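You operate a simulated robot arm through the tools that you are given. There is no shell and no other tool. Be economical: measure what you need, move in short steps, check, and stop when the job is done.

The job below is to be done with a simulated robot arm. You get a single attempt, and the scene is never put back.

Task
Load the pine basket into the small still, start its water, then set the heat to high.
Fine: the dome waits on the cork mat and is back on before the heat.

The check looks at the end state, three seconds after you hand in, the way a careful person would. Anything else that was tipped, shoved, dropped, spilled or broken makes it a failure.

Robot
A 7-joint arm with a two-finger parallel gripper, fixed in place. Base frame: the origin is at the foot of the arm, x ahead of it, y to its left, z up; the work surface is at about z = 0.804. Lengths are in m, angles in rad, forces in N, time in s.
With the tool pointing down near the work surface it reaches from about 0.3 to 0.7 m from the base axis. Its first joint turns from -1.152 to 1.152 rad. Payload 1.57 kg.
Tool frame: the origin (TCP) lies between the finger pads and is the grasp point; the fingertips stand 0.03 m ahead of it; z points along the fingers, y is the line along which they close. The gripper opens to 0.11 m. The fingers are 0.024 m wide and 0.012 m thick; the gripper's body (0.048 by 0.112 m) begins 0.078 m behind the TCP.
Orientation is that of the tool frame in the base frame, as [roll, pitch, yaw] about the fixed x, y, z axes, in that order (R = Rz(yaw) Ry(pitch) Rx(roll)). With the fingers straight down and closing along the base's y, the tool's x points along the base's -x, its y along +y and its z along -z.

Tools
- The arm moves only by the tool arm_command. Its argument "targets" is a list that holds one entry, the list of rows, each a list of 7 numbers: the shift along the tool's x, y, z in m, then the turn, a rotation vector about the tool's x, y, z in rad, then the opening, from 0 (shut) to 1 (fully open). In form: [[[dx, dy, dz, wx, wy, wz, gripper], ...]]. A call has 1 to 20 rows; each row is the pose to reach, as a shift and turn from the pose commanded when the call began, along the tool's axes at that moment. Each row takes 0.2 s and may step no farther than 0.05 m and 0.15 rad from the row before; otherwise, or with a gripper value out of range, the whole call is refused. A pose out of reach is approached as far as the arm can. The call stops where the force on the tool passes 90 N (or 10 N more than at its start, if that is more) or the arm is blocked; 0.2 s more then pass. Each finger travels about 0.108 m/s and halts on what it meets, pressing with about 29 N; the grip force reading is that of the motor and also rises with nothing between the fingers. The clock runs only during rows and for 0.2 s after the last one: add rows that repeat a pose to give the fingers time. The reply holds the time, the measured pose of the TCP, the force on the tool along the base axes, the opening and the grip force, in the units named above and with some noise, and new pictures: "show" is both (left out), scene, wrist or none.
- Cameras (640 x 400 px; columns grow to the right, rows downward): "scene" is fixed at [0.1618, -0.3859, 1.4124]; the picture's right is [0.82, -0.57, 0.00], its down [-0.27, -0.39, -0.88] and it looks along [0.50, 0.72, -0.48] (base axes); focal length 332 px, centre (320, 200). "wrist" rides on the gripper at [-0.036, 0, -0.08] in the tool frame; the picture's right is [0.00, -1.00, 0.00], its down [0.97, 0.00, -0.24] and it looks along [0.24, 0.00, 0.97] (tool axes); focal length 218 px, centre (320, 200). There is no depth. A picture from a camera that has moved, and an enlarged one, comes with that camera's place and axes in the base frame and with its lens.
- inspect(camera, box): a new picture of the part [left, top, right, bottom] of that camera's present view, enlarged. No time passes.
- job_done(): hands the job in; it is judged then, once.

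Go step by step. Nothing tells you positions but the pictures and the camera data: compare them with the known pose of the tool, close in by small moves and look again before you grip or let go. The budget is 120 turns and 150 pictures, counting those below and the enlarged ones. Unless the task says otherwise, let go and move clear before handing in, and close with one line.

The tools are called after "Request:" by a JSON object that holds its "method" and its "body". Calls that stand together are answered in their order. arm_command: Moves the arm, as the interface text tells. Its arguments: {"type":"object","properties":{"targets":{"type":"array"},"show":{"type":"string","enum":["both","scene","wrist","none"]}},"required":["targets"]} The other tools are called the same way: inspect (camera, box) takes an enlarged picture of a part of a camera's view; job_done () hands the job in.

At the start:

```text
clock: 0.0
position: [0.3198, 0.2762, 1.1701]
tool_rot: [-3.141, -0.002, -3.141]
wrist_force: [-1.1, 0.1, 0.0]
finger_gap: 0.1098
grasp_force: 0.0
```

scene: 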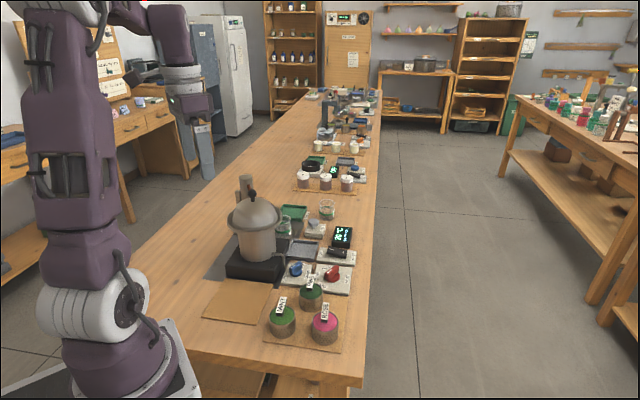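
wrist: 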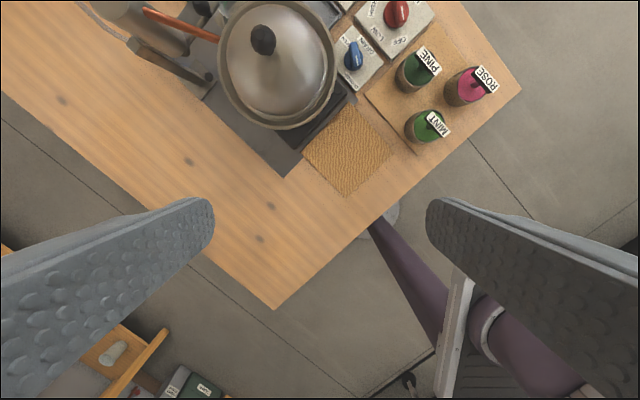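

I see a still with its dome on, a cork mat, three baskets (pine, mint, rose) and blue and red knobs. I'll take closer looks first.

Request:
{"method": "inspect", "body": {"camera": "scene", "box": [190, 170, 380, 360]}}

Request:
{"method": "inspect", "body": {"camera": "wrist", "box": [200, 0, 530, 206]}}

```text
2.11 times, centred on (285, 265) of scene
camera zoom: at [0.1618, -0.3859, 1.4124], right [0.82, -0.57, 0.0], down [-0.27, -0.39, -0.88], along [0.5, 0.72, -0.48], focal length 699 px, centre (394, 63)
```

zoom: 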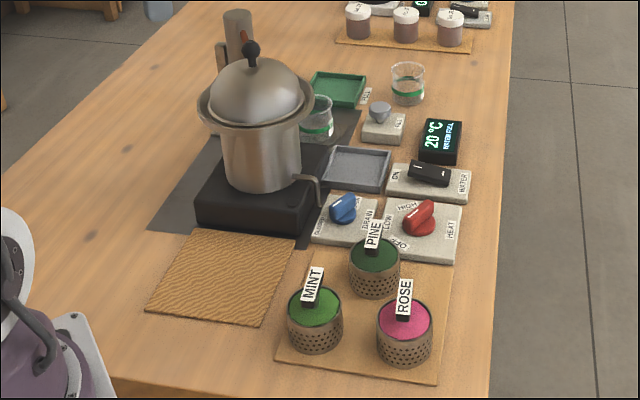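

```text
1.94 times, centred on (365, 103) of wrist
camera zoom: at [0.356, 0.2775, 1.2494], right [0.0, -1.0, 0.0], down [-0.97, 0.0, 0.24], along [-0.24, 0.0, -0.97], focal length 423 px, centre (233, 388)
```

zoom: 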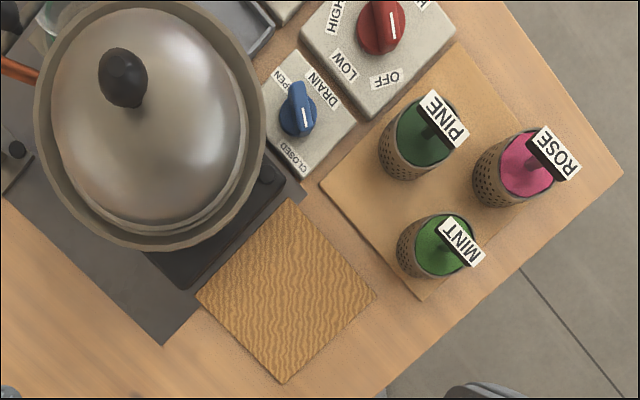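

Next I'll look closely at the display, the switches and the rest of the bench.

Request:
{"method": "inspect", "body": {"camera": "scene", "box": [276, 220, 366, 300]}}

Request:
{"method": "inspect", "body": {"camera": "scene", "box": [270, 80, 400, 200]}}

Request:
{"method": "inspect", "body": {"camera": "scene", "box": [215, 170, 345, 290]}}

```text
5.00 times, centred on (321, 260) of scene
camera zoom: at [0.1618, -0.3859, 1.4124], right [0.82, -0.57, 0.0], down [-0.27, -0.39, -0.88], along [0.5, 0.72, -0.48], focal length 1660 px, centre (315, -100)
```

zoom: 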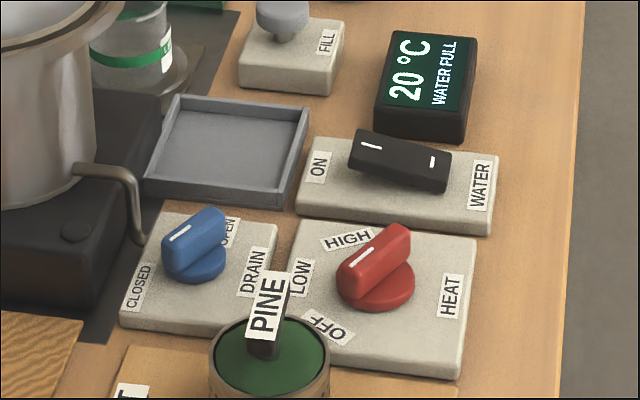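

```text
3.33 times, centred on (335, 140) of scene
camera zoom: at [0.1618, -0.3859, 1.4124], right [0.82, -0.57, 0.0], down [-0.27, -0.39, -0.88], along [0.5, 0.72, -0.48], focal length 1107 px, centre (270, 400)
```

zoom: 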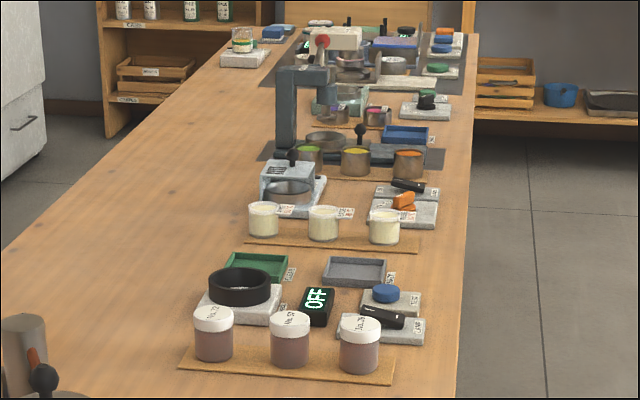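

```text
3.33 times, centred on (280, 230) of scene
camera zoom: at [0.1618, -0.3859, 1.4124], right [0.82, -0.57, 0.0], down [-0.27, -0.39, -0.88], along [0.5, 0.72, -0.48], focal length 1107 px, centre (453, 100)
```

zoom: 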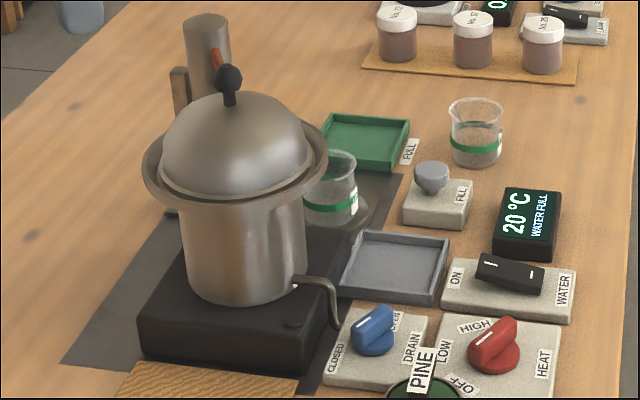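

The dome's knob is near (0.447, 0.325, 1.03) and the mat's centre near (0.348, 0.224). The bench is turned about 45° from the base axes. I'll move over the dome knob and look again.

Request:
{"method": "arm_command", "body": {"targets": [[[-0.045, 0.016, 0, 0, 0, 0, 1], [-0.09, 0.032, 0, 0, 0, 0, 1], [-0.127, 0.049, 0, 0, 0, 0, 1], [-0.127, 0.049, 0, 0, 0, 0, 1]]]}}

```text
clock: 1.0
position: [0.4483, 0.3261, 1.1697]
tool_rot: [-3.141, 0.002, 3.141]
wrist_force: [-0.3, 0.2, 0.5]
finger_gap: 0.1099
grasp_force: 0.1
camera wrist: at [0.4839, 0.3269, 1.2488], right [0.0, -1.0, 0.0], down [-0.97, 0.0, 0.24], along [-0.24, 0.0, -0.97], focal length 218 px, centre (320, 200)
```

scene: 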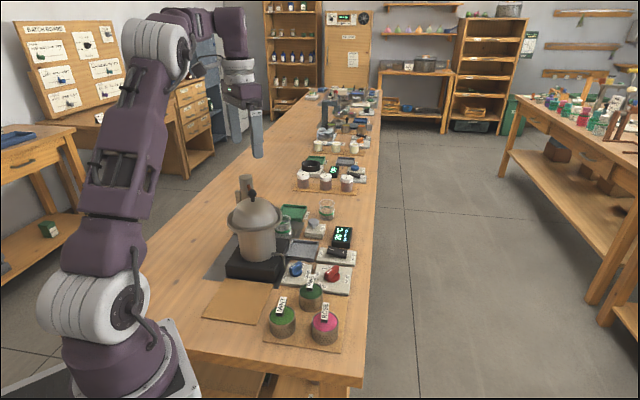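
wrist: 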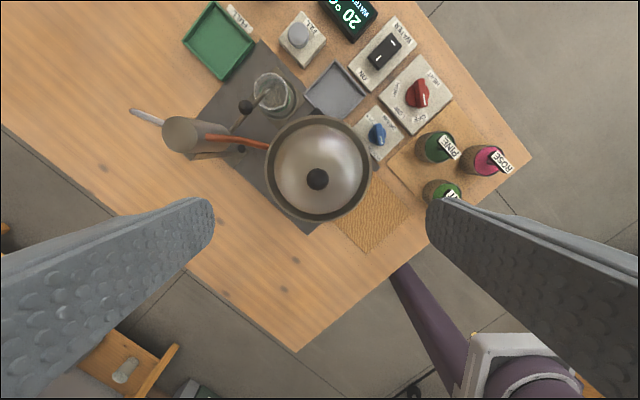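

The dome knob is nearly under the tool, at about (0.451, 0.330). I'll inspect the dome, the copper tube and the wall board.

Request:
{"method": "inspect", "body": {"camera": "wrist", "box": [150, 60, 400, 230]}}

Request:
{"method": "inspect", "body": {"camera": "wrist", "box": [330, 0, 530, 210]}}

Request:
{"method": "inspect", "body": {"camera": "scene", "box": [20, 0, 140, 120]}}

```text
2.35 times, centred on (275, 145) of wrist
camera zoom: at [0.4839, 0.3269, 1.2488], right [0.0, -1.0, 0.0], down [-0.97, 0.0, 0.24], along [-0.24, 0.0, -0.97], focal length 514 px, centre (426, 329)
```

zoom: 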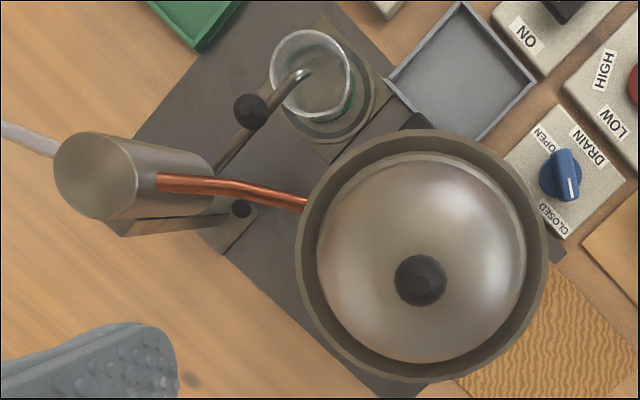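

```text
1.90 times, centred on (430, 105) of wrist
camera zoom: at [0.4839, 0.3269, 1.2488], right [0.0, -1.0, 0.0], down [-0.97, 0.0, 0.24], along [-0.24, 0.0, -0.97], focal length 416 px, centre (110, 381)
```

zoom: 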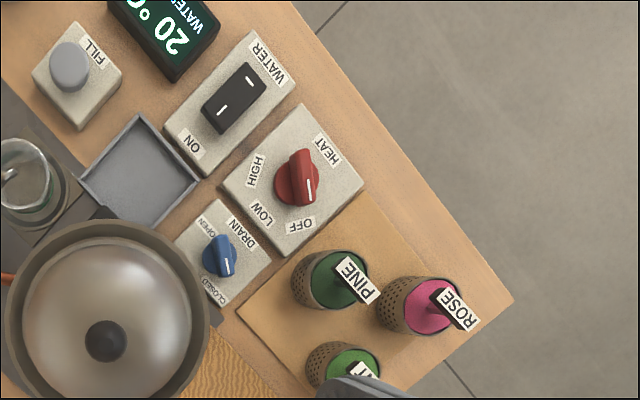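

```text
3.33 times, centred on (80, 60) of scene
camera zoom: at [0.1618, -0.3859, 1.4124], right [0.82, -0.57, 0.0], down [-0.27, -0.39, -0.88], along [0.5, 0.72, -0.48], focal length 1107 px, centre (1120, 667)
```

zoom: 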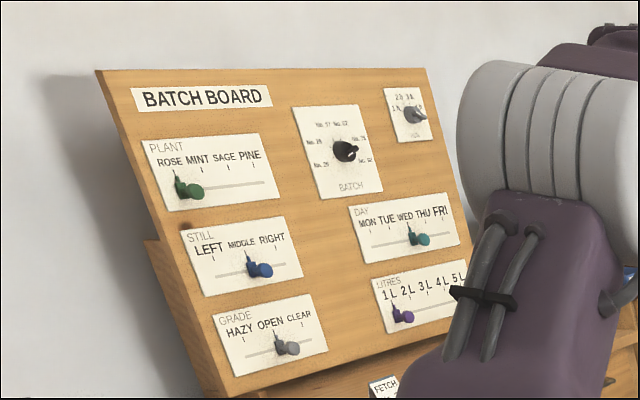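

The drain reads closed and the heat off. The water rocker is off, since its ON side is up. I'll go down toward the dome knob part way to refine its position.

Request:
{"method": "arm_command", "body": {"targets": [[[-0.003, 0.004, 0.04, 0, 0, 0, 1], [-0.003, 0.004, 0.075, 0, 0, 0, 1], [-0.003, 0.004, 0.075, 0, 0, 0, 1]]]}}

Request:
{"method": "inspect", "body": {"camera": "scene", "box": [200, 120, 320, 240]}}

```text
clock: 1.8
position: [0.4499, 0.3297, 1.0937]
tool_rot: [3.141, 0.0, 3.14]
wrist_force: [0.0, 0.0, 0.3]
finger_gap: 0.11
grasp_force: 0.1
camera wrist: at [0.4865, 0.3304, 1.1731], right [0.0, -1.0, 0.0], down [-0.97, 0.0, 0.24], along [-0.24, 0.0, -0.97], focal length 218 px, centre (320, 200)
```

scene: 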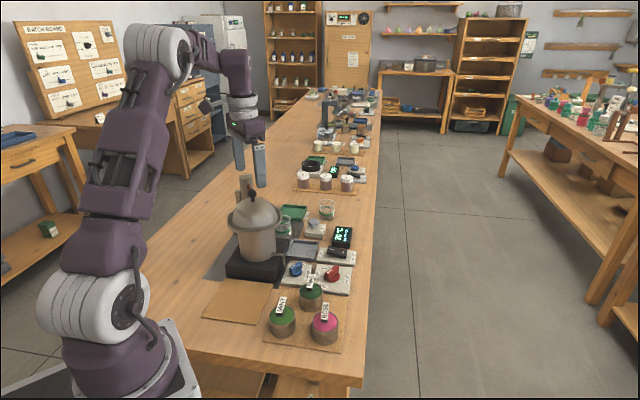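
wrist: 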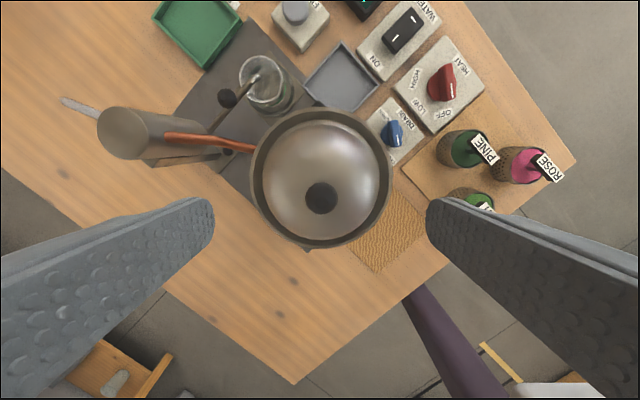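

```text
3.33 times, centred on (260, 180) of scene
camera zoom: at [0.1618, -0.3859, 1.4124], right [0.82, -0.57, 0.0], down [-0.27, -0.39, -0.88], along [0.5, 0.72, -0.48], focal length 1107 px, centre (520, 267)
```

zoom: 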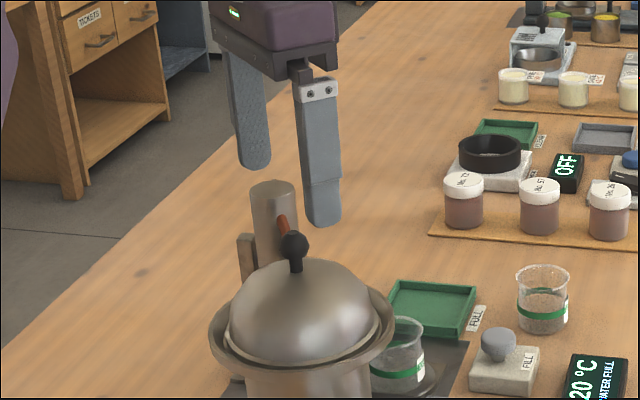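

The ball of the dome knob is at about (0.450, 0.330, 1.022) and the dome's top at about z = 1.00. I'll go down to z ≈ 1.036 and close on it.

Request:
{"method": "arm_command", "body": {"targets": [[[0, 0, 0.04, 0, 0, 0, 1], [0, 0, 0.0575, 0, 0, 0, 1], [0, 0, 0.0575, 0, 0, 0, 1], [0, 0, 0.0575, 0, 0, 0, 0.5], [0, 0, 0.0575, 0, 0, 0, 0], [0, 0, 0.0575, 0, 0, 0, 0], [0, 0, 0.0575, 0, 0, 0, 0]]]}}

Request:
{"method": "inspect", "body": {"camera": "scene", "box": [200, 140, 320, 260]}}

```text
clock: 3.4
position: [0.4511, 0.3299, 1.0376]
tool_rot: [3.141, -0.001, 3.141]
wrist_force: [0.7, -0.1, -0.6]
finger_gap: 0.0226
grasp_force: 29.0
camera wrist: at [0.4875, 0.3308, 1.1167], right [0.0, -1.0, 0.0], down [-0.97, 0.0, 0.24], along [-0.24, 0.0, -0.97], focal length 218 px, centre (320, 200)
```

scene: 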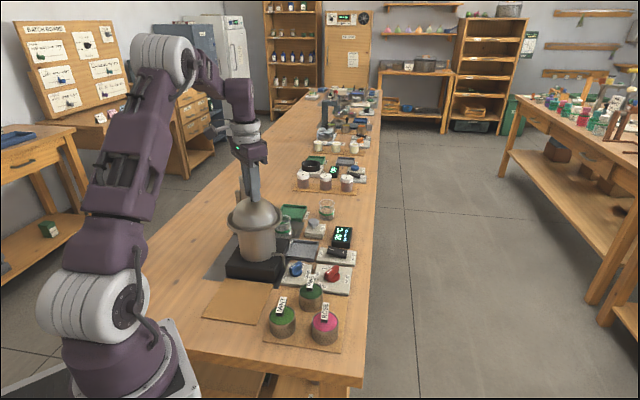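
wrist: 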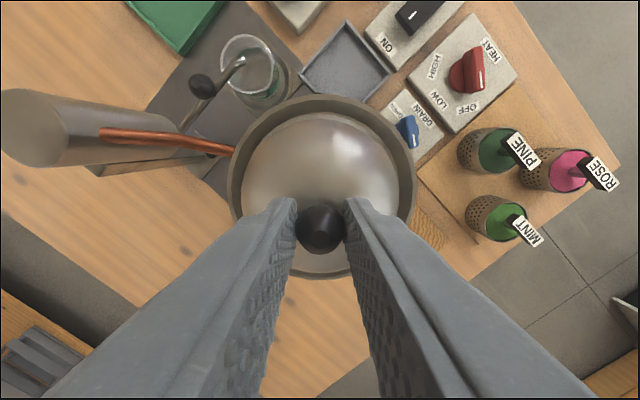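

```text
3.33 times, centred on (260, 200) of scene
camera zoom: at [0.1618, -0.3859, 1.4124], right [0.82, -0.57, 0.0], down [-0.27, -0.39, -0.88], along [0.5, 0.72, -0.48], focal length 1107 px, centre (520, 200)
```

zoom: 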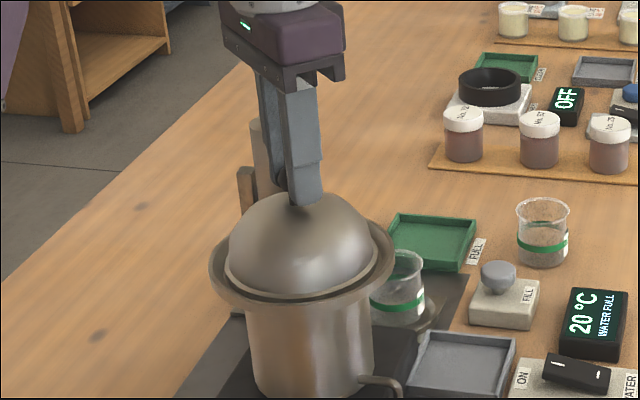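

The knob is held with a gap of 0.0226. I'll lift slowly, straight up.

Request:
{"method": "arm_command", "body": {"targets": [[[0, 0, -0.01, 0, 0, 0, 0], [0, 0, -0.03, 0, 0, 0, 0], [0, 0, -0.06, 0, 0, 0, 0], [0, 0, -0.1, 0, 0, 0, 0], [0, 0, -0.1, 0, 0, 0, 0]]]}}

Request:
{"method": "inspect", "body": {"camera": "scene", "box": [200, 120, 320, 240]}}

```text
clock: 4.6
position: [0.4488, 0.3304, 1.1373]
tool_rot: [3.141, 0.001, 3.14]
wrist_force: [0.0, 0.4, -2.7]
finger_gap: 0.0229
grasp_force: 28.5
camera wrist: at [0.4848, 0.3307, 1.2167], right [0.0, -1.0, 0.0], down [-0.97, 0.0, 0.24], along [-0.24, 0.0, -0.97], focal length 218 px, centre (320, 200)
```

scene: 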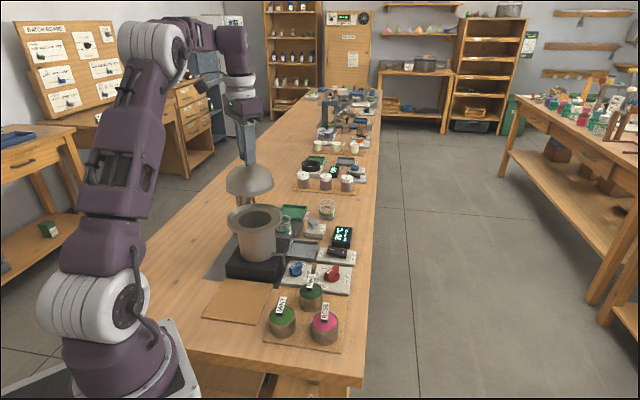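
wrist: 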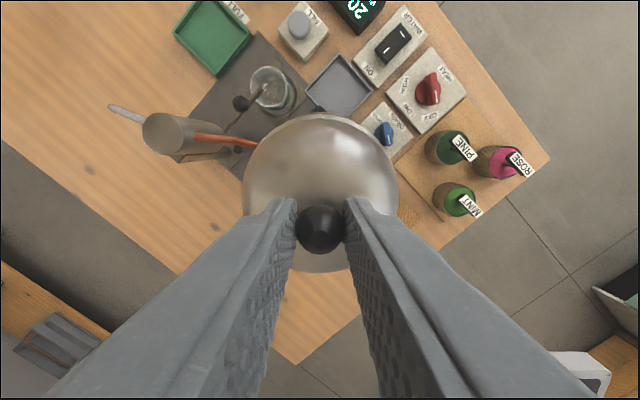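

```text
3.33 times, centred on (260, 180) of scene
camera zoom: at [0.1618, -0.3859, 1.4124], right [0.82, -0.57, 0.0], down [-0.27, -0.39, -0.88], along [0.5, 0.72, -0.48], focal length 1107 px, centre (520, 267)
```

zoom: 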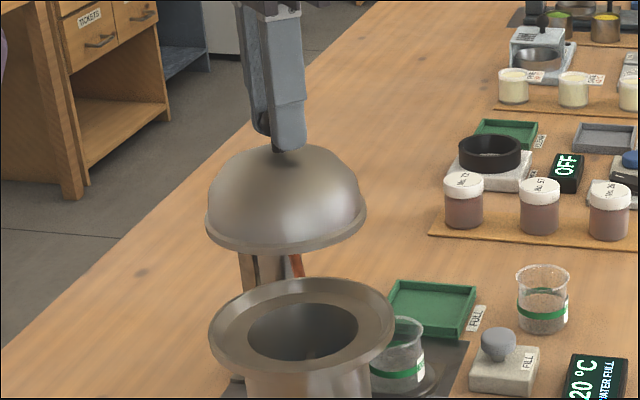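

The dome is lifted and the pot is open. I'll carry it over the mat's centre, about (0.3465, 0.2237), and check.

Request:
{"method": "arm_command", "body": {"targets": [[[0.012, -0.012, 0, 0, 0, 0, 0], [0.035, -0.035, 0, 0, 0, 0, 0], [0.06, -0.063, 0, 0, 0, 0, 0], [0.09, -0.093, 0, 0, 0, 0, 0], [0.1025, -0.1067, 0, 0, 0, 0, 0], [0.1025, -0.1067, 0, 0, 0, 0, 0], [0.1025, -0.1067, 0.04, 0, 0, 0, 0], [0.1025, -0.1067, 0.08, 0, 0, 0, 0], [0.1025, -0.1067, 0.12, 0, 0, 0, 0], [0.1025, -0.1067, 0.15, 0, 0, 0, 0], [0.1025, -0.1067, 0.18, 0, 0, 0, 0], [0.1025, -0.1067, 0.18, 0, 0, 0, 0]]]}}

Request:
{"method": "inspect", "body": {"camera": "scene", "box": [180, 190, 320, 350]}}

```text
clock: 7.2
position: [0.3474, 0.2242, 0.9566]
tool_rot: [-3.14, 0.0, -3.141]
wrist_force: [-0.2, 0.3, -2.8]
finger_gap: 0.023
grasp_force: 28.2
camera wrist: at [0.3841, 0.2246, 1.0359], right [0.0, -1.0, 0.0], down [-0.97, 0.0, 0.24], along [-0.24, 0.0, -0.97], focal length 218 px, centre (320, 200)
```

scene: 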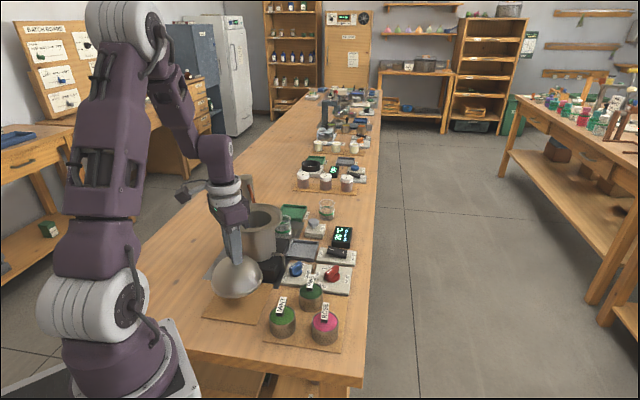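
wrist: 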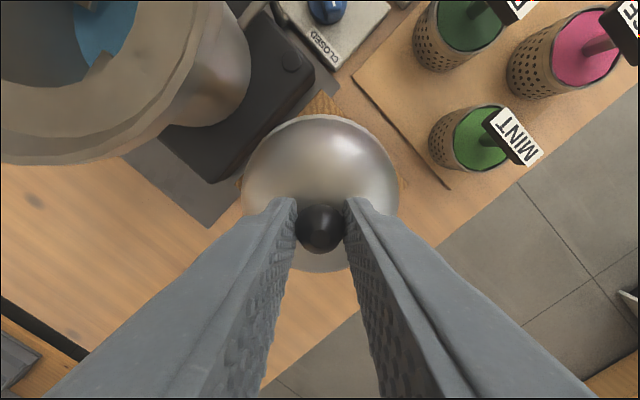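

```text
2.50 times, centred on (250, 270) of scene
camera zoom: at [0.1618, -0.3859, 1.4124], right [0.82, -0.57, 0.0], down [-0.27, -0.39, -0.88], along [0.5, 0.72, -0.48], focal length 830 px, centre (495, 25)
```

zoom: 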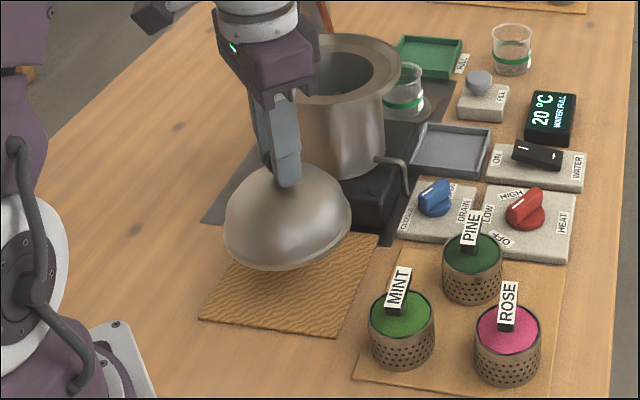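

The dome is over the mat. I'll lower it most of the way.

Request:
{"method": "arm_command", "body": {"targets": [[[0, 0, 0.02, 0, 0, 0, 0], [0, 0, 0.036, 0, 0, 0, 0], [0, 0, 0.036, 0, 0, 0, 0]]], "show": "none"}}

Request:
{"method": "inspect", "body": {"camera": "scene", "box": [190, 220, 290, 340]}}

```text
clock: 8.0
position: [0.3466, 0.2253, 0.9211]
tool_rot: [3.141, 0.0, 3.141]
wrist_force: [0.7, -0.1, -2.8]
finger_gap: 0.0231
grasp_force: 29.1
```

```text
3.33 times, centred on (240, 280) of scene
camera zoom: at [0.1618, -0.3859, 1.4124], right [0.82, -0.57, 0.0], down [-0.27, -0.39, -0.88], along [0.5, 0.72, -0.48], focal length 1107 px, centre (587, -67)
```

zoom: 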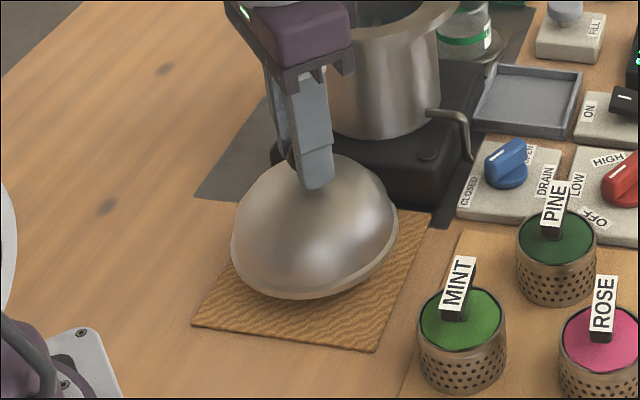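

The dome hangs with a slight tilt, so one rim will touch first and it should level as it settles. I'll lower it gently.

Request:
{"method": "arm_command", "body": {"targets": [[[0, 0, 0.003, 0, 0, 0, 0], [0, 0, 0.006, 0, 0, 0, 0], [0, 0, 0.006, 0, 0, 0, 0]]], "show": "wrist"}}

Request:
{"method": "inspect", "body": {"camera": "scene", "box": [190, 220, 290, 340]}}

```text
clock: 8.8
position: [0.3457, 0.2251, 0.9153]
tool_rot: [-3.141, -0.001, -3.14]
wrist_force: [0.8, 0.2, -2.2]
finger_gap: 0.0228
grasp_force: 29.0
camera wrist: at [0.3832, 0.2246, 0.9946], right [0.0, -1.0, 0.0], down [-0.97, 0.0, 0.24], along [-0.24, 0.0, -0.97], focal length 218 px, centre (320, 200)
```

wrist: 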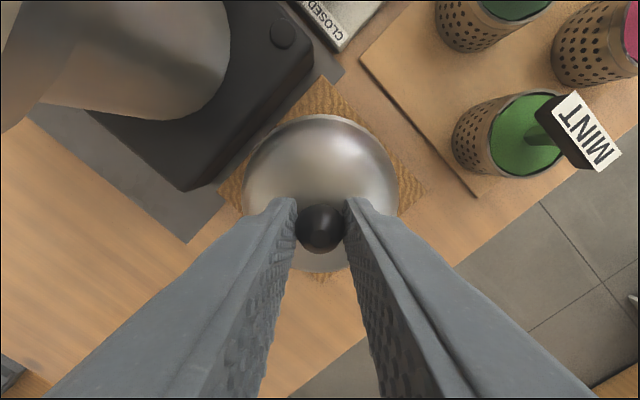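

```text
3.33 times, centred on (240, 280) of scene
camera zoom: at [0.1618, -0.3859, 1.4124], right [0.82, -0.57, 0.0], down [-0.27, -0.39, -0.88], along [0.5, 0.72, -0.48], focal length 1107 px, centre (587, -67)
```

zoom: 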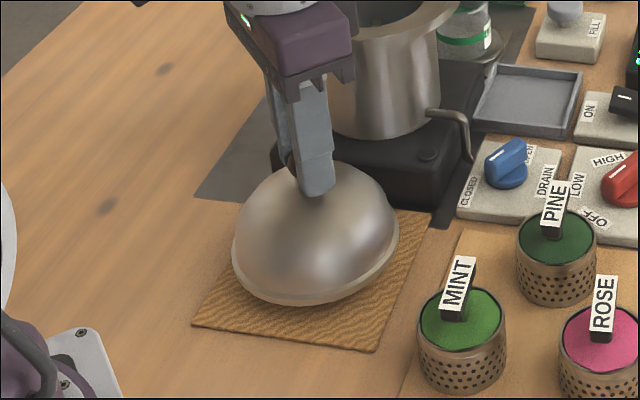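

Request:
{"method": "arm_command", "body": {"targets": [[[0, 0, 0.002, 0, 0, 0, 0], [0, 0, 0.005, 0, 0, 0, 0], [0, 0, 0.005, 0, 0, 0, 0]]], "show": "none"}}

Request:
{"method": "inspect", "body": {"camera": "scene", "box": [190, 220, 290, 340]}}

```text
clock: 9.6
position: [0.3469, 0.2241, 0.9099]
tool_rot: [3.14, 0.001, 3.141]
wrist_force: [0.6, 1.0, -1.9]
finger_gap: 0.0228
grasp_force: 29.1
```

```text
3.33 times, centred on (240, 280) of scene
camera zoom: at [0.1618, -0.3859, 1.4124], right [0.82, -0.57, 0.0], down [-0.27, -0.39, -0.88], along [0.5, 0.72, -0.48], focal length 1107 px, centre (587, -67)
```

zoom: 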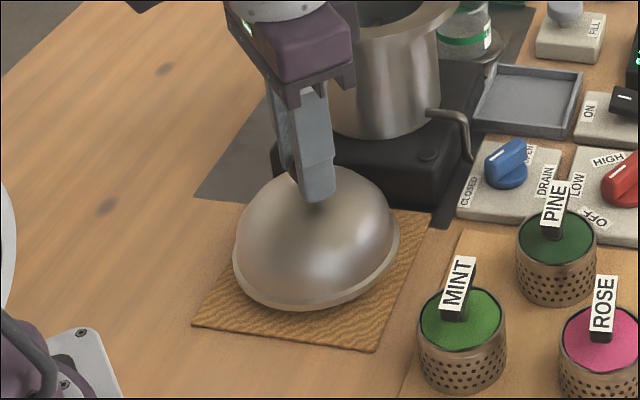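

Request:
{"method": "arm_command", "body": {"targets": [[[0, 0, 0.002, 0, 0, 0, 0], [0, 0, 0.004, 0, 0, 0, 0], [0, 0, 0.004, 0, 0, 0, 0]]], "show": "none"}}

Request:
{"method": "inspect", "body": {"camera": "scene", "box": [190, 220, 290, 340]}}

```text
clock: 10.4
position: [0.3474, 0.2232, 0.9058]
tool_rot: [-3.141, 0.001, 3.14]
wrist_force: [0.6, -0.8, -2.4]
finger_gap: 0.0228
grasp_force: 28.9
```

```text
3.33 times, centred on (240, 280) of scene
camera zoom: at [0.1618, -0.3859, 1.4124], right [0.82, -0.57, 0.0], down [-0.27, -0.39, -0.88], along [0.5, 0.72, -0.48], focal length 1107 px, centre (587, -67)
```

zoom: 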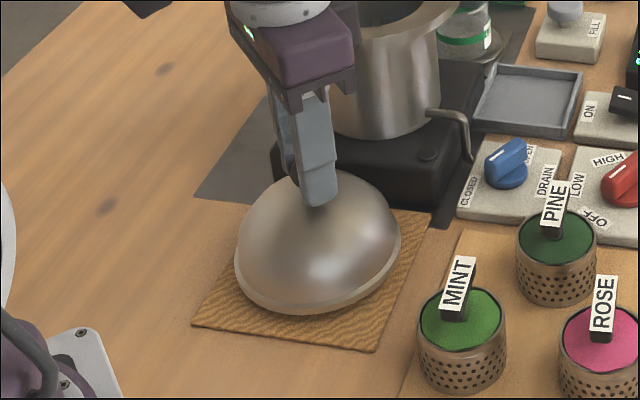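

Request:
{"method": "arm_command", "body": {"targets": [[[0, 0, 0.002, 0, 0, 0, 0], [0, 0, 0.004, 0, 0, 0, 0], [0, 0, 0.004, 0, 0, 0, 0]]], "show": "none"}}

Request:
{"method": "inspect", "body": {"camera": "scene", "box": [190, 220, 290, 340]}}

```text
clock: 11.2
position: [0.3466, 0.223, 0.9028]
tool_rot: [3.141, 0.001, 3.14]
wrist_force: [0.1, -0.2, -1.7]
finger_gap: 0.0231
grasp_force: 29.4
```

```text
3.33 times, centred on (240, 280) of scene
camera zoom: at [0.1618, -0.3859, 1.4124], right [0.82, -0.57, 0.0], down [-0.27, -0.39, -0.88], along [0.5, 0.72, -0.48], focal length 1107 px, centre (587, -67)
```

zoom: 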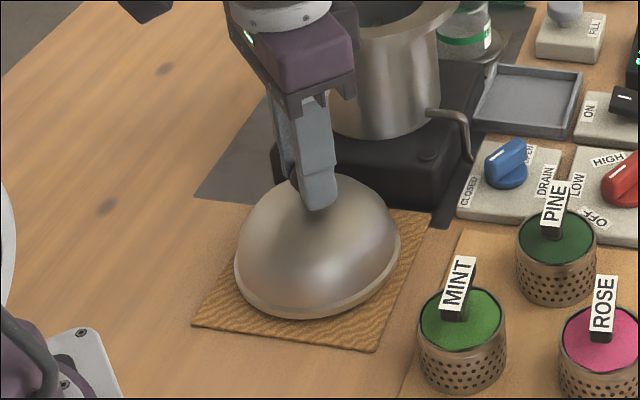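

Request:
{"method": "arm_command", "body": {"targets": [[[0, 0, 0.002, 0, 0, 0, 0], [0, 0, 0.004, 0, 0, 0, 0], [0, 0, 0.004, 0, 0, 0, 0]]], "show": "none"}}

Request:
{"method": "inspect", "body": {"camera": "scene", "box": [190, 220, 290, 340]}}

```text
clock: 12.0
position: [0.3471, 0.2232, 0.8982]
tool_rot: [-3.141, -0.001, 3.14]
wrist_force: [0.3, 0.6, -3.0]
finger_gap: 0.0229
grasp_force: 29.4
```

```text
3.33 times, centred on (240, 280) of scene
camera zoom: at [0.1618, -0.3859, 1.4124], right [0.82, -0.57, 0.0], down [-0.27, -0.39, -0.88], along [0.5, 0.72, -0.48], focal length 1107 px, centre (587, -67)
```

zoom: 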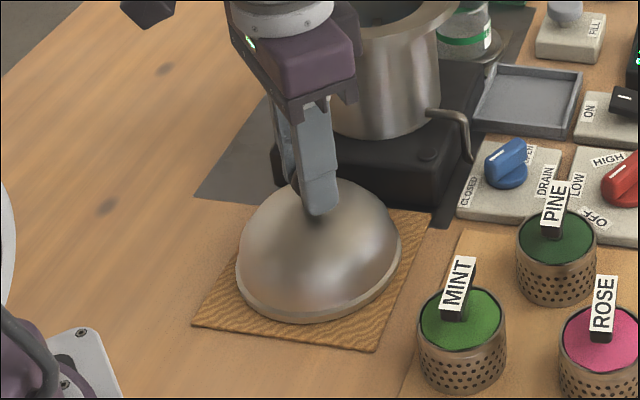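

Request:
{"method": "arm_command", "body": {"targets": [[[0, 0, 0.002, 0, 0, 0, 0], [0, 0, 0.003, 0, 0, 0, 0], [0, 0, 0.003, 0, 0, 0, 0]]], "show": "none"}}

Request:
{"method": "inspect", "body": {"camera": "scene", "box": [205, 240, 275, 310]}}

```text
clock: 12.8
position: [0.3465, 0.223, 0.8967]
tool_rot: [3.141, 0.001, -3.142]
wrist_force: [-3.3, -2.7, 18.4]
finger_gap: 0.0232
grasp_force: 28.5
```

```text
5.71 times, centred on (240, 275) of scene
camera zoom: at [0.1615, -0.3861, 1.4124], right [0.82, -0.57, 0.0], down [-0.27, -0.39, -0.88], along [0.5, 0.72, -0.48], focal length 1897 px, centre (777, -229)
```

zoom: 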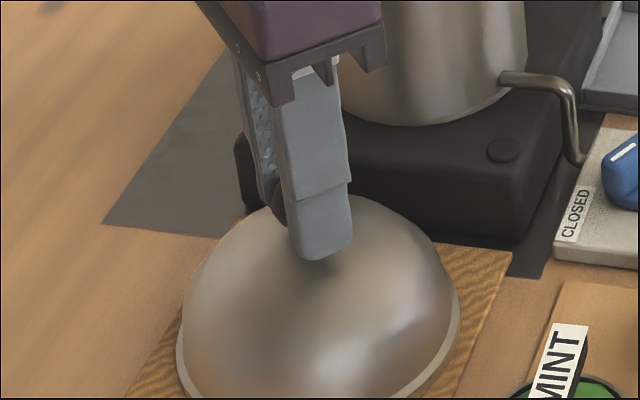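

Firm contact at 18 N, so the dome is seated on the mat. I'll ease off, open and rise.

Request:
{"method": "arm_command", "body": {"targets": [[[0, 0, -0.001, 0, 0, 0, 0], [0, 0, -0.001, 0, 0, 0, 0.3], [0, 0, -0.001, 0, 0, 0, 0.5], [0, 0, -0.001, 0, 0, 0, 0.5], [0, 0, -0.04, 0, 0, 0, 0.5], [0, 0, -0.085, 0, 0, 0, 0.5], [0, 0, -0.125, 0, 0, 0, 0.5], [0, 0, -0.17, 0, 0, 0, 0.5], [0, 0, -0.21, 0, 0, 0, 0.5], [0, 0, -0.21, 0, 0, 0, 0.5]]]}}

Request:
{"method": "inspect", "body": {"camera": "scene", "box": [190, 220, 290, 340]}}

Request:
{"method": "inspect", "body": {"camera": "wrist", "box": [220, 0, 540, 240]}}

```text
clock: 15.0
position: [0.3476, 0.2237, 1.107]
tool_rot: [-3.14, -0.001, 3.141]
wrist_force: [0.0, -0.7, -0.1]
finger_gap: 0.0551
grasp_force: 0.1
camera wrist: at [0.3838, 0.2248, 1.1868], right [0.0, -1.0, 0.0], down [-0.97, 0.0, 0.24], along [-0.24, 0.0, -0.97], focal length 218 px, centre (320, 200)
```

scene: 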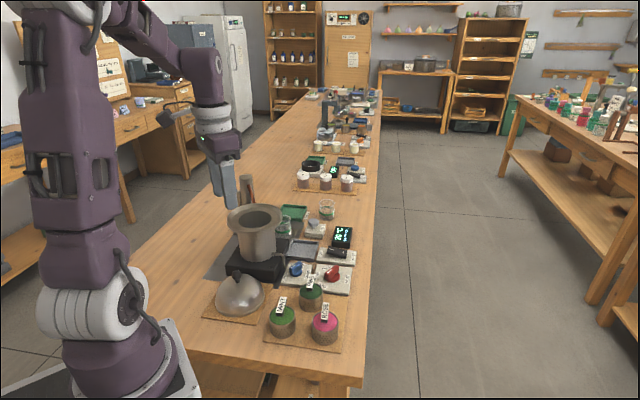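
wrist: 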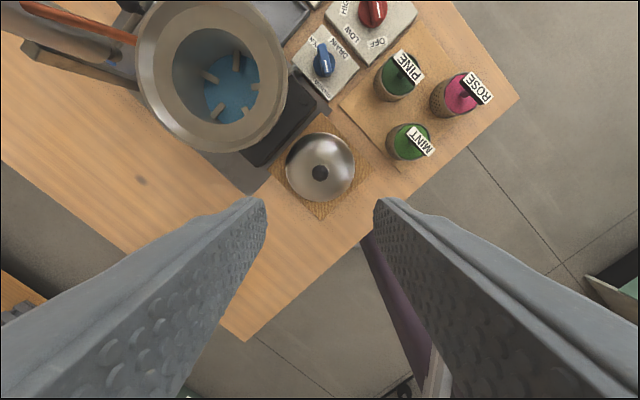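

```text
3.33 times, centred on (240, 280) of scene
camera zoom: at [0.1618, -0.3859, 1.4124], right [0.82, -0.57, 0.0], down [-0.27, -0.39, -0.88], along [0.5, 0.72, -0.48], focal length 1107 px, centre (587, -67)
```

zoom: 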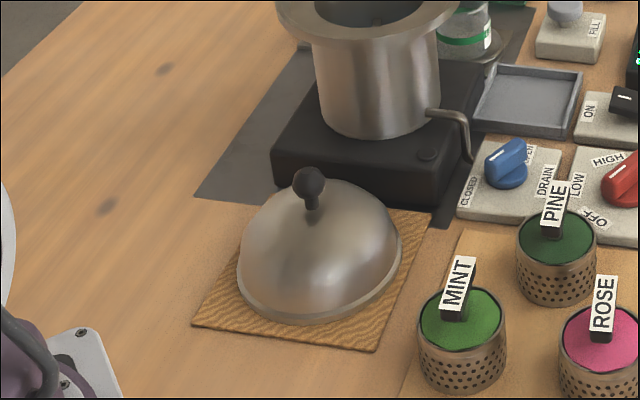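

```text
1.67 times, centred on (380, 120) of wrist
camera zoom: at [0.3838, 0.2248, 1.1868], right [0.0, -1.0, 0.0], down [-0.97, 0.0, 0.24], along [-0.24, 0.0, -0.97], focal length 364 px, centre (220, 333)
```

zoom: 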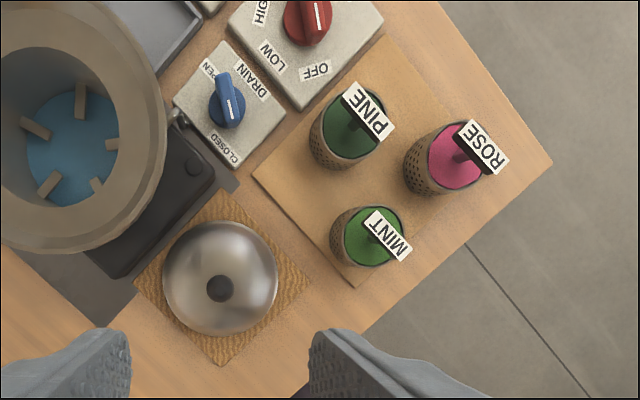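

The dome sits centred on the mat with its knob near z = 0.88. The pine handle bar is near (0.480, 0.112, 0.875). I'll move over it and turn so the fingers close across the bar.

Request:
{"method": "arm_command", "body": {"targets": [[[-0.016, -0.014, 0, 0, 0, -0.12, 0.5], [-0.033, -0.028, 0, 0, 0, -0.24, 0.5], [-0.05, -0.042, 0, 0, 0, -0.36, 0.5], [-0.066, -0.056, 0, 0, 0, -0.48, 0.5], [-0.083, -0.07, 0, 0, 0, -0.6, 0.5], [-0.1, -0.085, 0, 0, 0, -0.72, 0.5], [-0.116, -0.1, 0, 0, 0, -0.84, 0.5], [-0.132, -0.112, 0, 0, 0, -0.95, 0.5], [-0.132, -0.112, 0.03, 0, 0, -0.95, 0.5], [-0.132, -0.112, 0.03, 0, 0, -0.95, 0.5]]]}}

Request:
{"method": "inspect", "body": {"camera": "scene", "box": [260, 265, 350, 355]}}

```text
clock: 17.2
position: [0.4781, 0.1111, 1.076]
tool_rot: [3.142, -0.001, -2.19]
wrist_force: [1.2, -0.1, -0.6]
finger_gap: 0.0551
grasp_force: 0.0
camera wrist: at [0.4998, 0.1409, 1.1554], right [0.81, -0.58, 0.0], down [-0.56, -0.79, 0.24], along [-0.14, -0.2, -0.97], focal length 218 px, centre (320, 200)
```

scene: 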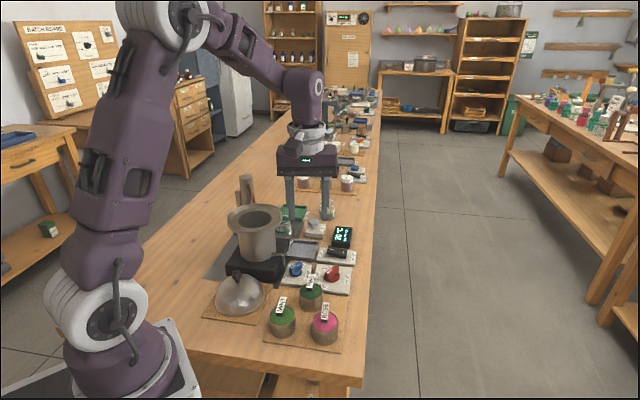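
wrist: 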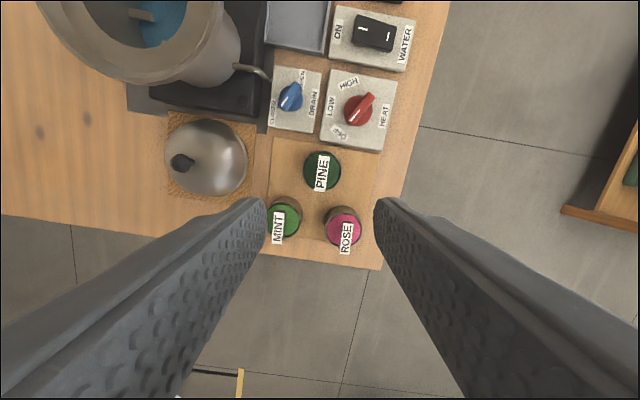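

```text
4.44 times, centred on (305, 310) of scene
camera zoom: at [0.1618, -0.3859, 1.4124], right [0.82, -0.57, 0.0], down [-0.27, -0.39, -0.88], along [0.5, 0.72, -0.48], focal length 1476 px, centre (387, -289)
```

zoom: 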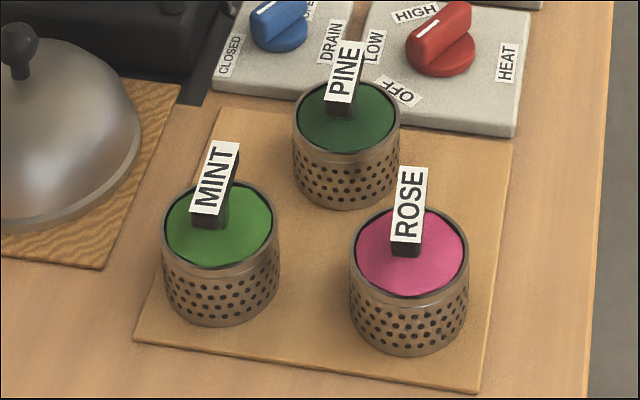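

Request:
{"method": "inspect", "body": {"camera": "wrist", "box": [280, 130, 360, 210]}}

```text
5.00 times, centred on (320, 170) of wrist
camera zoom: at [0.4998, 0.1409, 1.1554], right [0.81, -0.58, 0.0], down [-0.56, -0.79, 0.24], along [-0.14, -0.2, -0.97], focal length 1091 px, centre (320, 350)
```

zoom: 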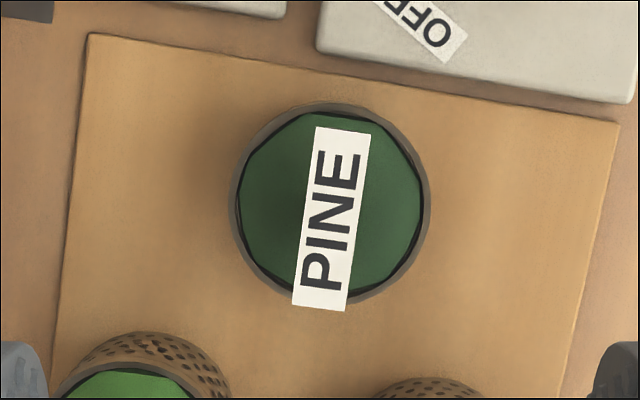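

The bar leans 0.136 rad from the tool's line. I'll turn by that, shift slightly and descend to z ≈ 0.95.

Request:
{"method": "arm_command", "body": {"targets": [[[-0.001, -0.002, 0.04, 0, 0, 0.07, 0.5], [-0.0015, -0.0038, 0.08, 0, 0, 0.136, 0.5], [-0.0015, -0.0038, 0.126, 0, 0, 0.136, 0.5], [-0.0015, -0.0038, 0.126, 0, 0, 0.136, 0.5]]]}}

Request:
{"method": "inspect", "body": {"camera": "scene", "box": [260, 225, 360, 325]}}

Request:
{"method": "inspect", "body": {"camera": "wrist", "box": [240, 120, 400, 240]}}

```text
clock: 18.2
position: [0.4845, 0.1113, 0.9476]
tool_rot: [3.141, 0.0, -2.329]
wrist_force: [-0.1, 0.1, 0.4]
finger_gap: 0.0552
grasp_force: 0.0
camera wrist: at [0.5096, 0.1376, 1.027], right [0.73, -0.69, 0.0], down [-0.67, -0.71, 0.24], along [-0.16, -0.17, -0.97], focal length 218 px, centre (320, 200)
```

scene: 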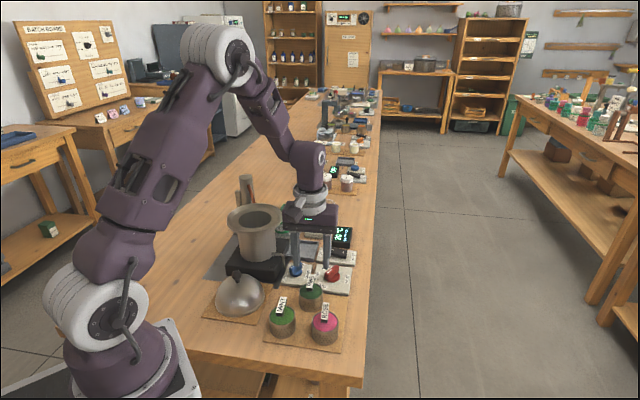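
wrist: 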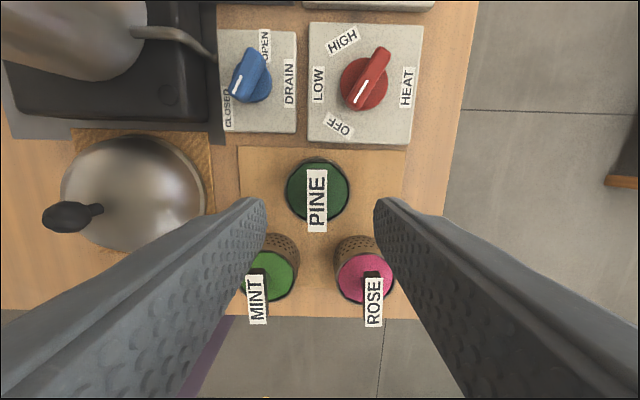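

```text
4.00 times, centred on (310, 275) of scene
camera zoom: at [0.1618, -0.3859, 1.4124], right [0.82, -0.57, 0.0], down [-0.27, -0.39, -0.88], along [0.5, 0.72, -0.48], focal length 1328 px, centre (360, -100)
```

zoom: 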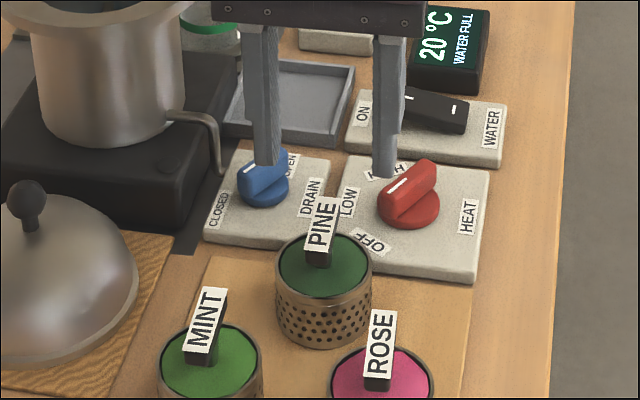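

```text
3.33 times, centred on (320, 180) of wrist
camera zoom: at [0.5096, 0.1376, 1.027], right [0.73, -0.69, 0.0], down [-0.67, -0.71, 0.24], along [-0.16, -0.17, -0.97], focal length 728 px, centre (320, 267)
```

zoom: 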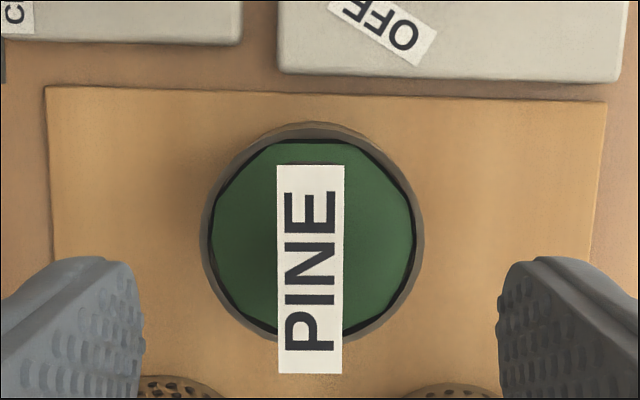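

The bar is now aligned with the tool. From this view HEAT is at OFF (HIGH is about 120° clockwise, past LOW) and DRAIN is at CLOSED. I'll descend to z ≈ 0.883 and check the fingertip height.

Request:
{"method": "arm_command", "body": {"targets": [[[0, 0.002, 0.035, 0, 0, 0, 0.5], [0.0005, 0.002, 0.065, 0, 0, 0, 0.5], [0.0005, 0.002, 0.065, 0, 0, 0, 0.5]]], "show": "wrist"}}

Request:
{"method": "inspect", "body": {"camera": "scene", "box": [270, 240, 350, 320]}}

```text
clock: 19.0
position: [0.4823, 0.1116, 0.8835]
tool_rot: [-3.141, 0.001, -2.326]
wrist_force: [0.2, -1.0, -0.2]
finger_gap: 0.0548
grasp_force: 0.0
camera wrist: at [0.508, 0.1385, 0.962], right [0.73, -0.69, 0.0], down [-0.67, -0.71, 0.24], along [-0.16, -0.17, -0.97], focal length 218 px, centre (320, 200)
```

wrist: 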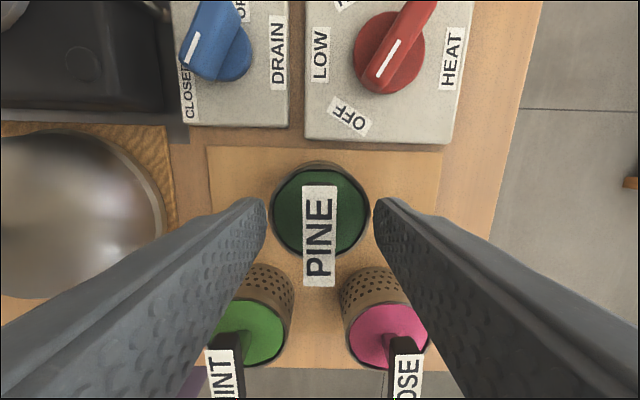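

```text
5.00 times, centred on (310, 280) of scene
camera zoom: at [0.1618, -0.3859, 1.4124], right [0.82, -0.57, 0.0], down [-0.27, -0.39, -0.88], along [0.5, 0.72, -0.48], focal length 1660 px, centre (370, -200)
```

zoom: 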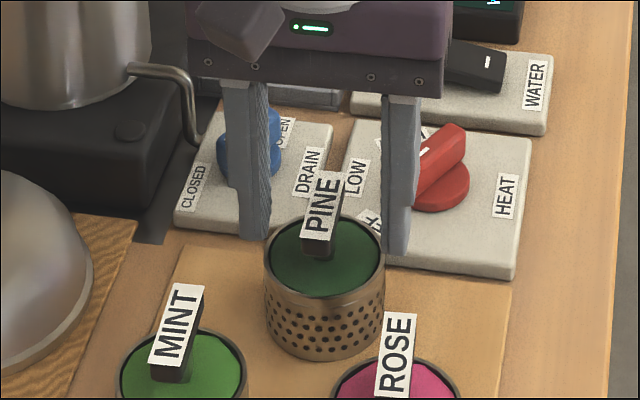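

The fingertips clear the rim by about 4 mm and straddle the bar. I'll close.

Request:
{"method": "arm_command", "body": {"targets": [[[0, 0, 0, 0, 0, 0, 0.25], [0, 0, 0, 0, 0, 0, 0], [0, 0, 0, 0, 0, 0, 0], [0, 0, -0.01, 0, 0, 0, 0], [0, 0, -0.03, 0, 0, 0, 0], [0, 0, -0.03, 0, 0, 0, 0]]], "show": "wrist"}}

Request:
{"method": "inspect", "body": {"camera": "scene", "box": [260, 220, 360, 320]}}

```text
clock: 20.4
position: [0.482, 0.1105, 0.9143]
tool_rot: [-3.141, 0.0, -2.327]
wrist_force: [-1.5, 0.7, -1.0]
finger_gap: 0.0133
grasp_force: 28.6
camera wrist: at [0.507, 0.1377, 0.993], right [0.73, -0.69, 0.0], down [-0.67, -0.71, 0.24], along [-0.17, -0.17, -0.97], focal length 218 px, centre (320, 200)
```

wrist: 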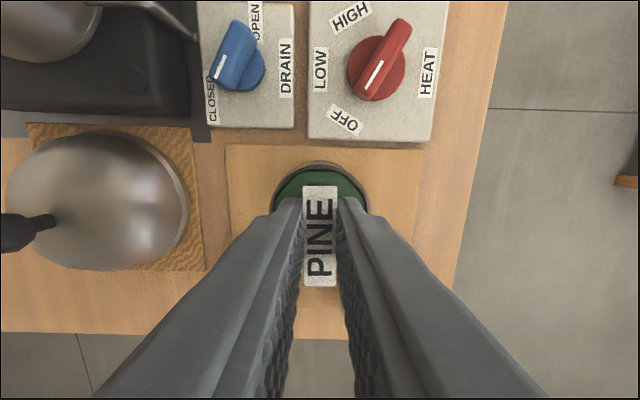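

```text
4.00 times, centred on (310, 270) of scene
camera zoom: at [0.1618, -0.3859, 1.4124], right [0.82, -0.57, 0.0], down [-0.27, -0.39, -0.88], along [0.5, 0.72, -0.48], focal length 1328 px, centre (360, -80)
```

zoom: 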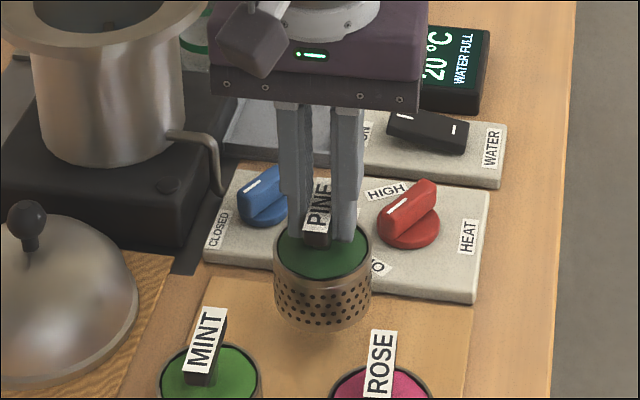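

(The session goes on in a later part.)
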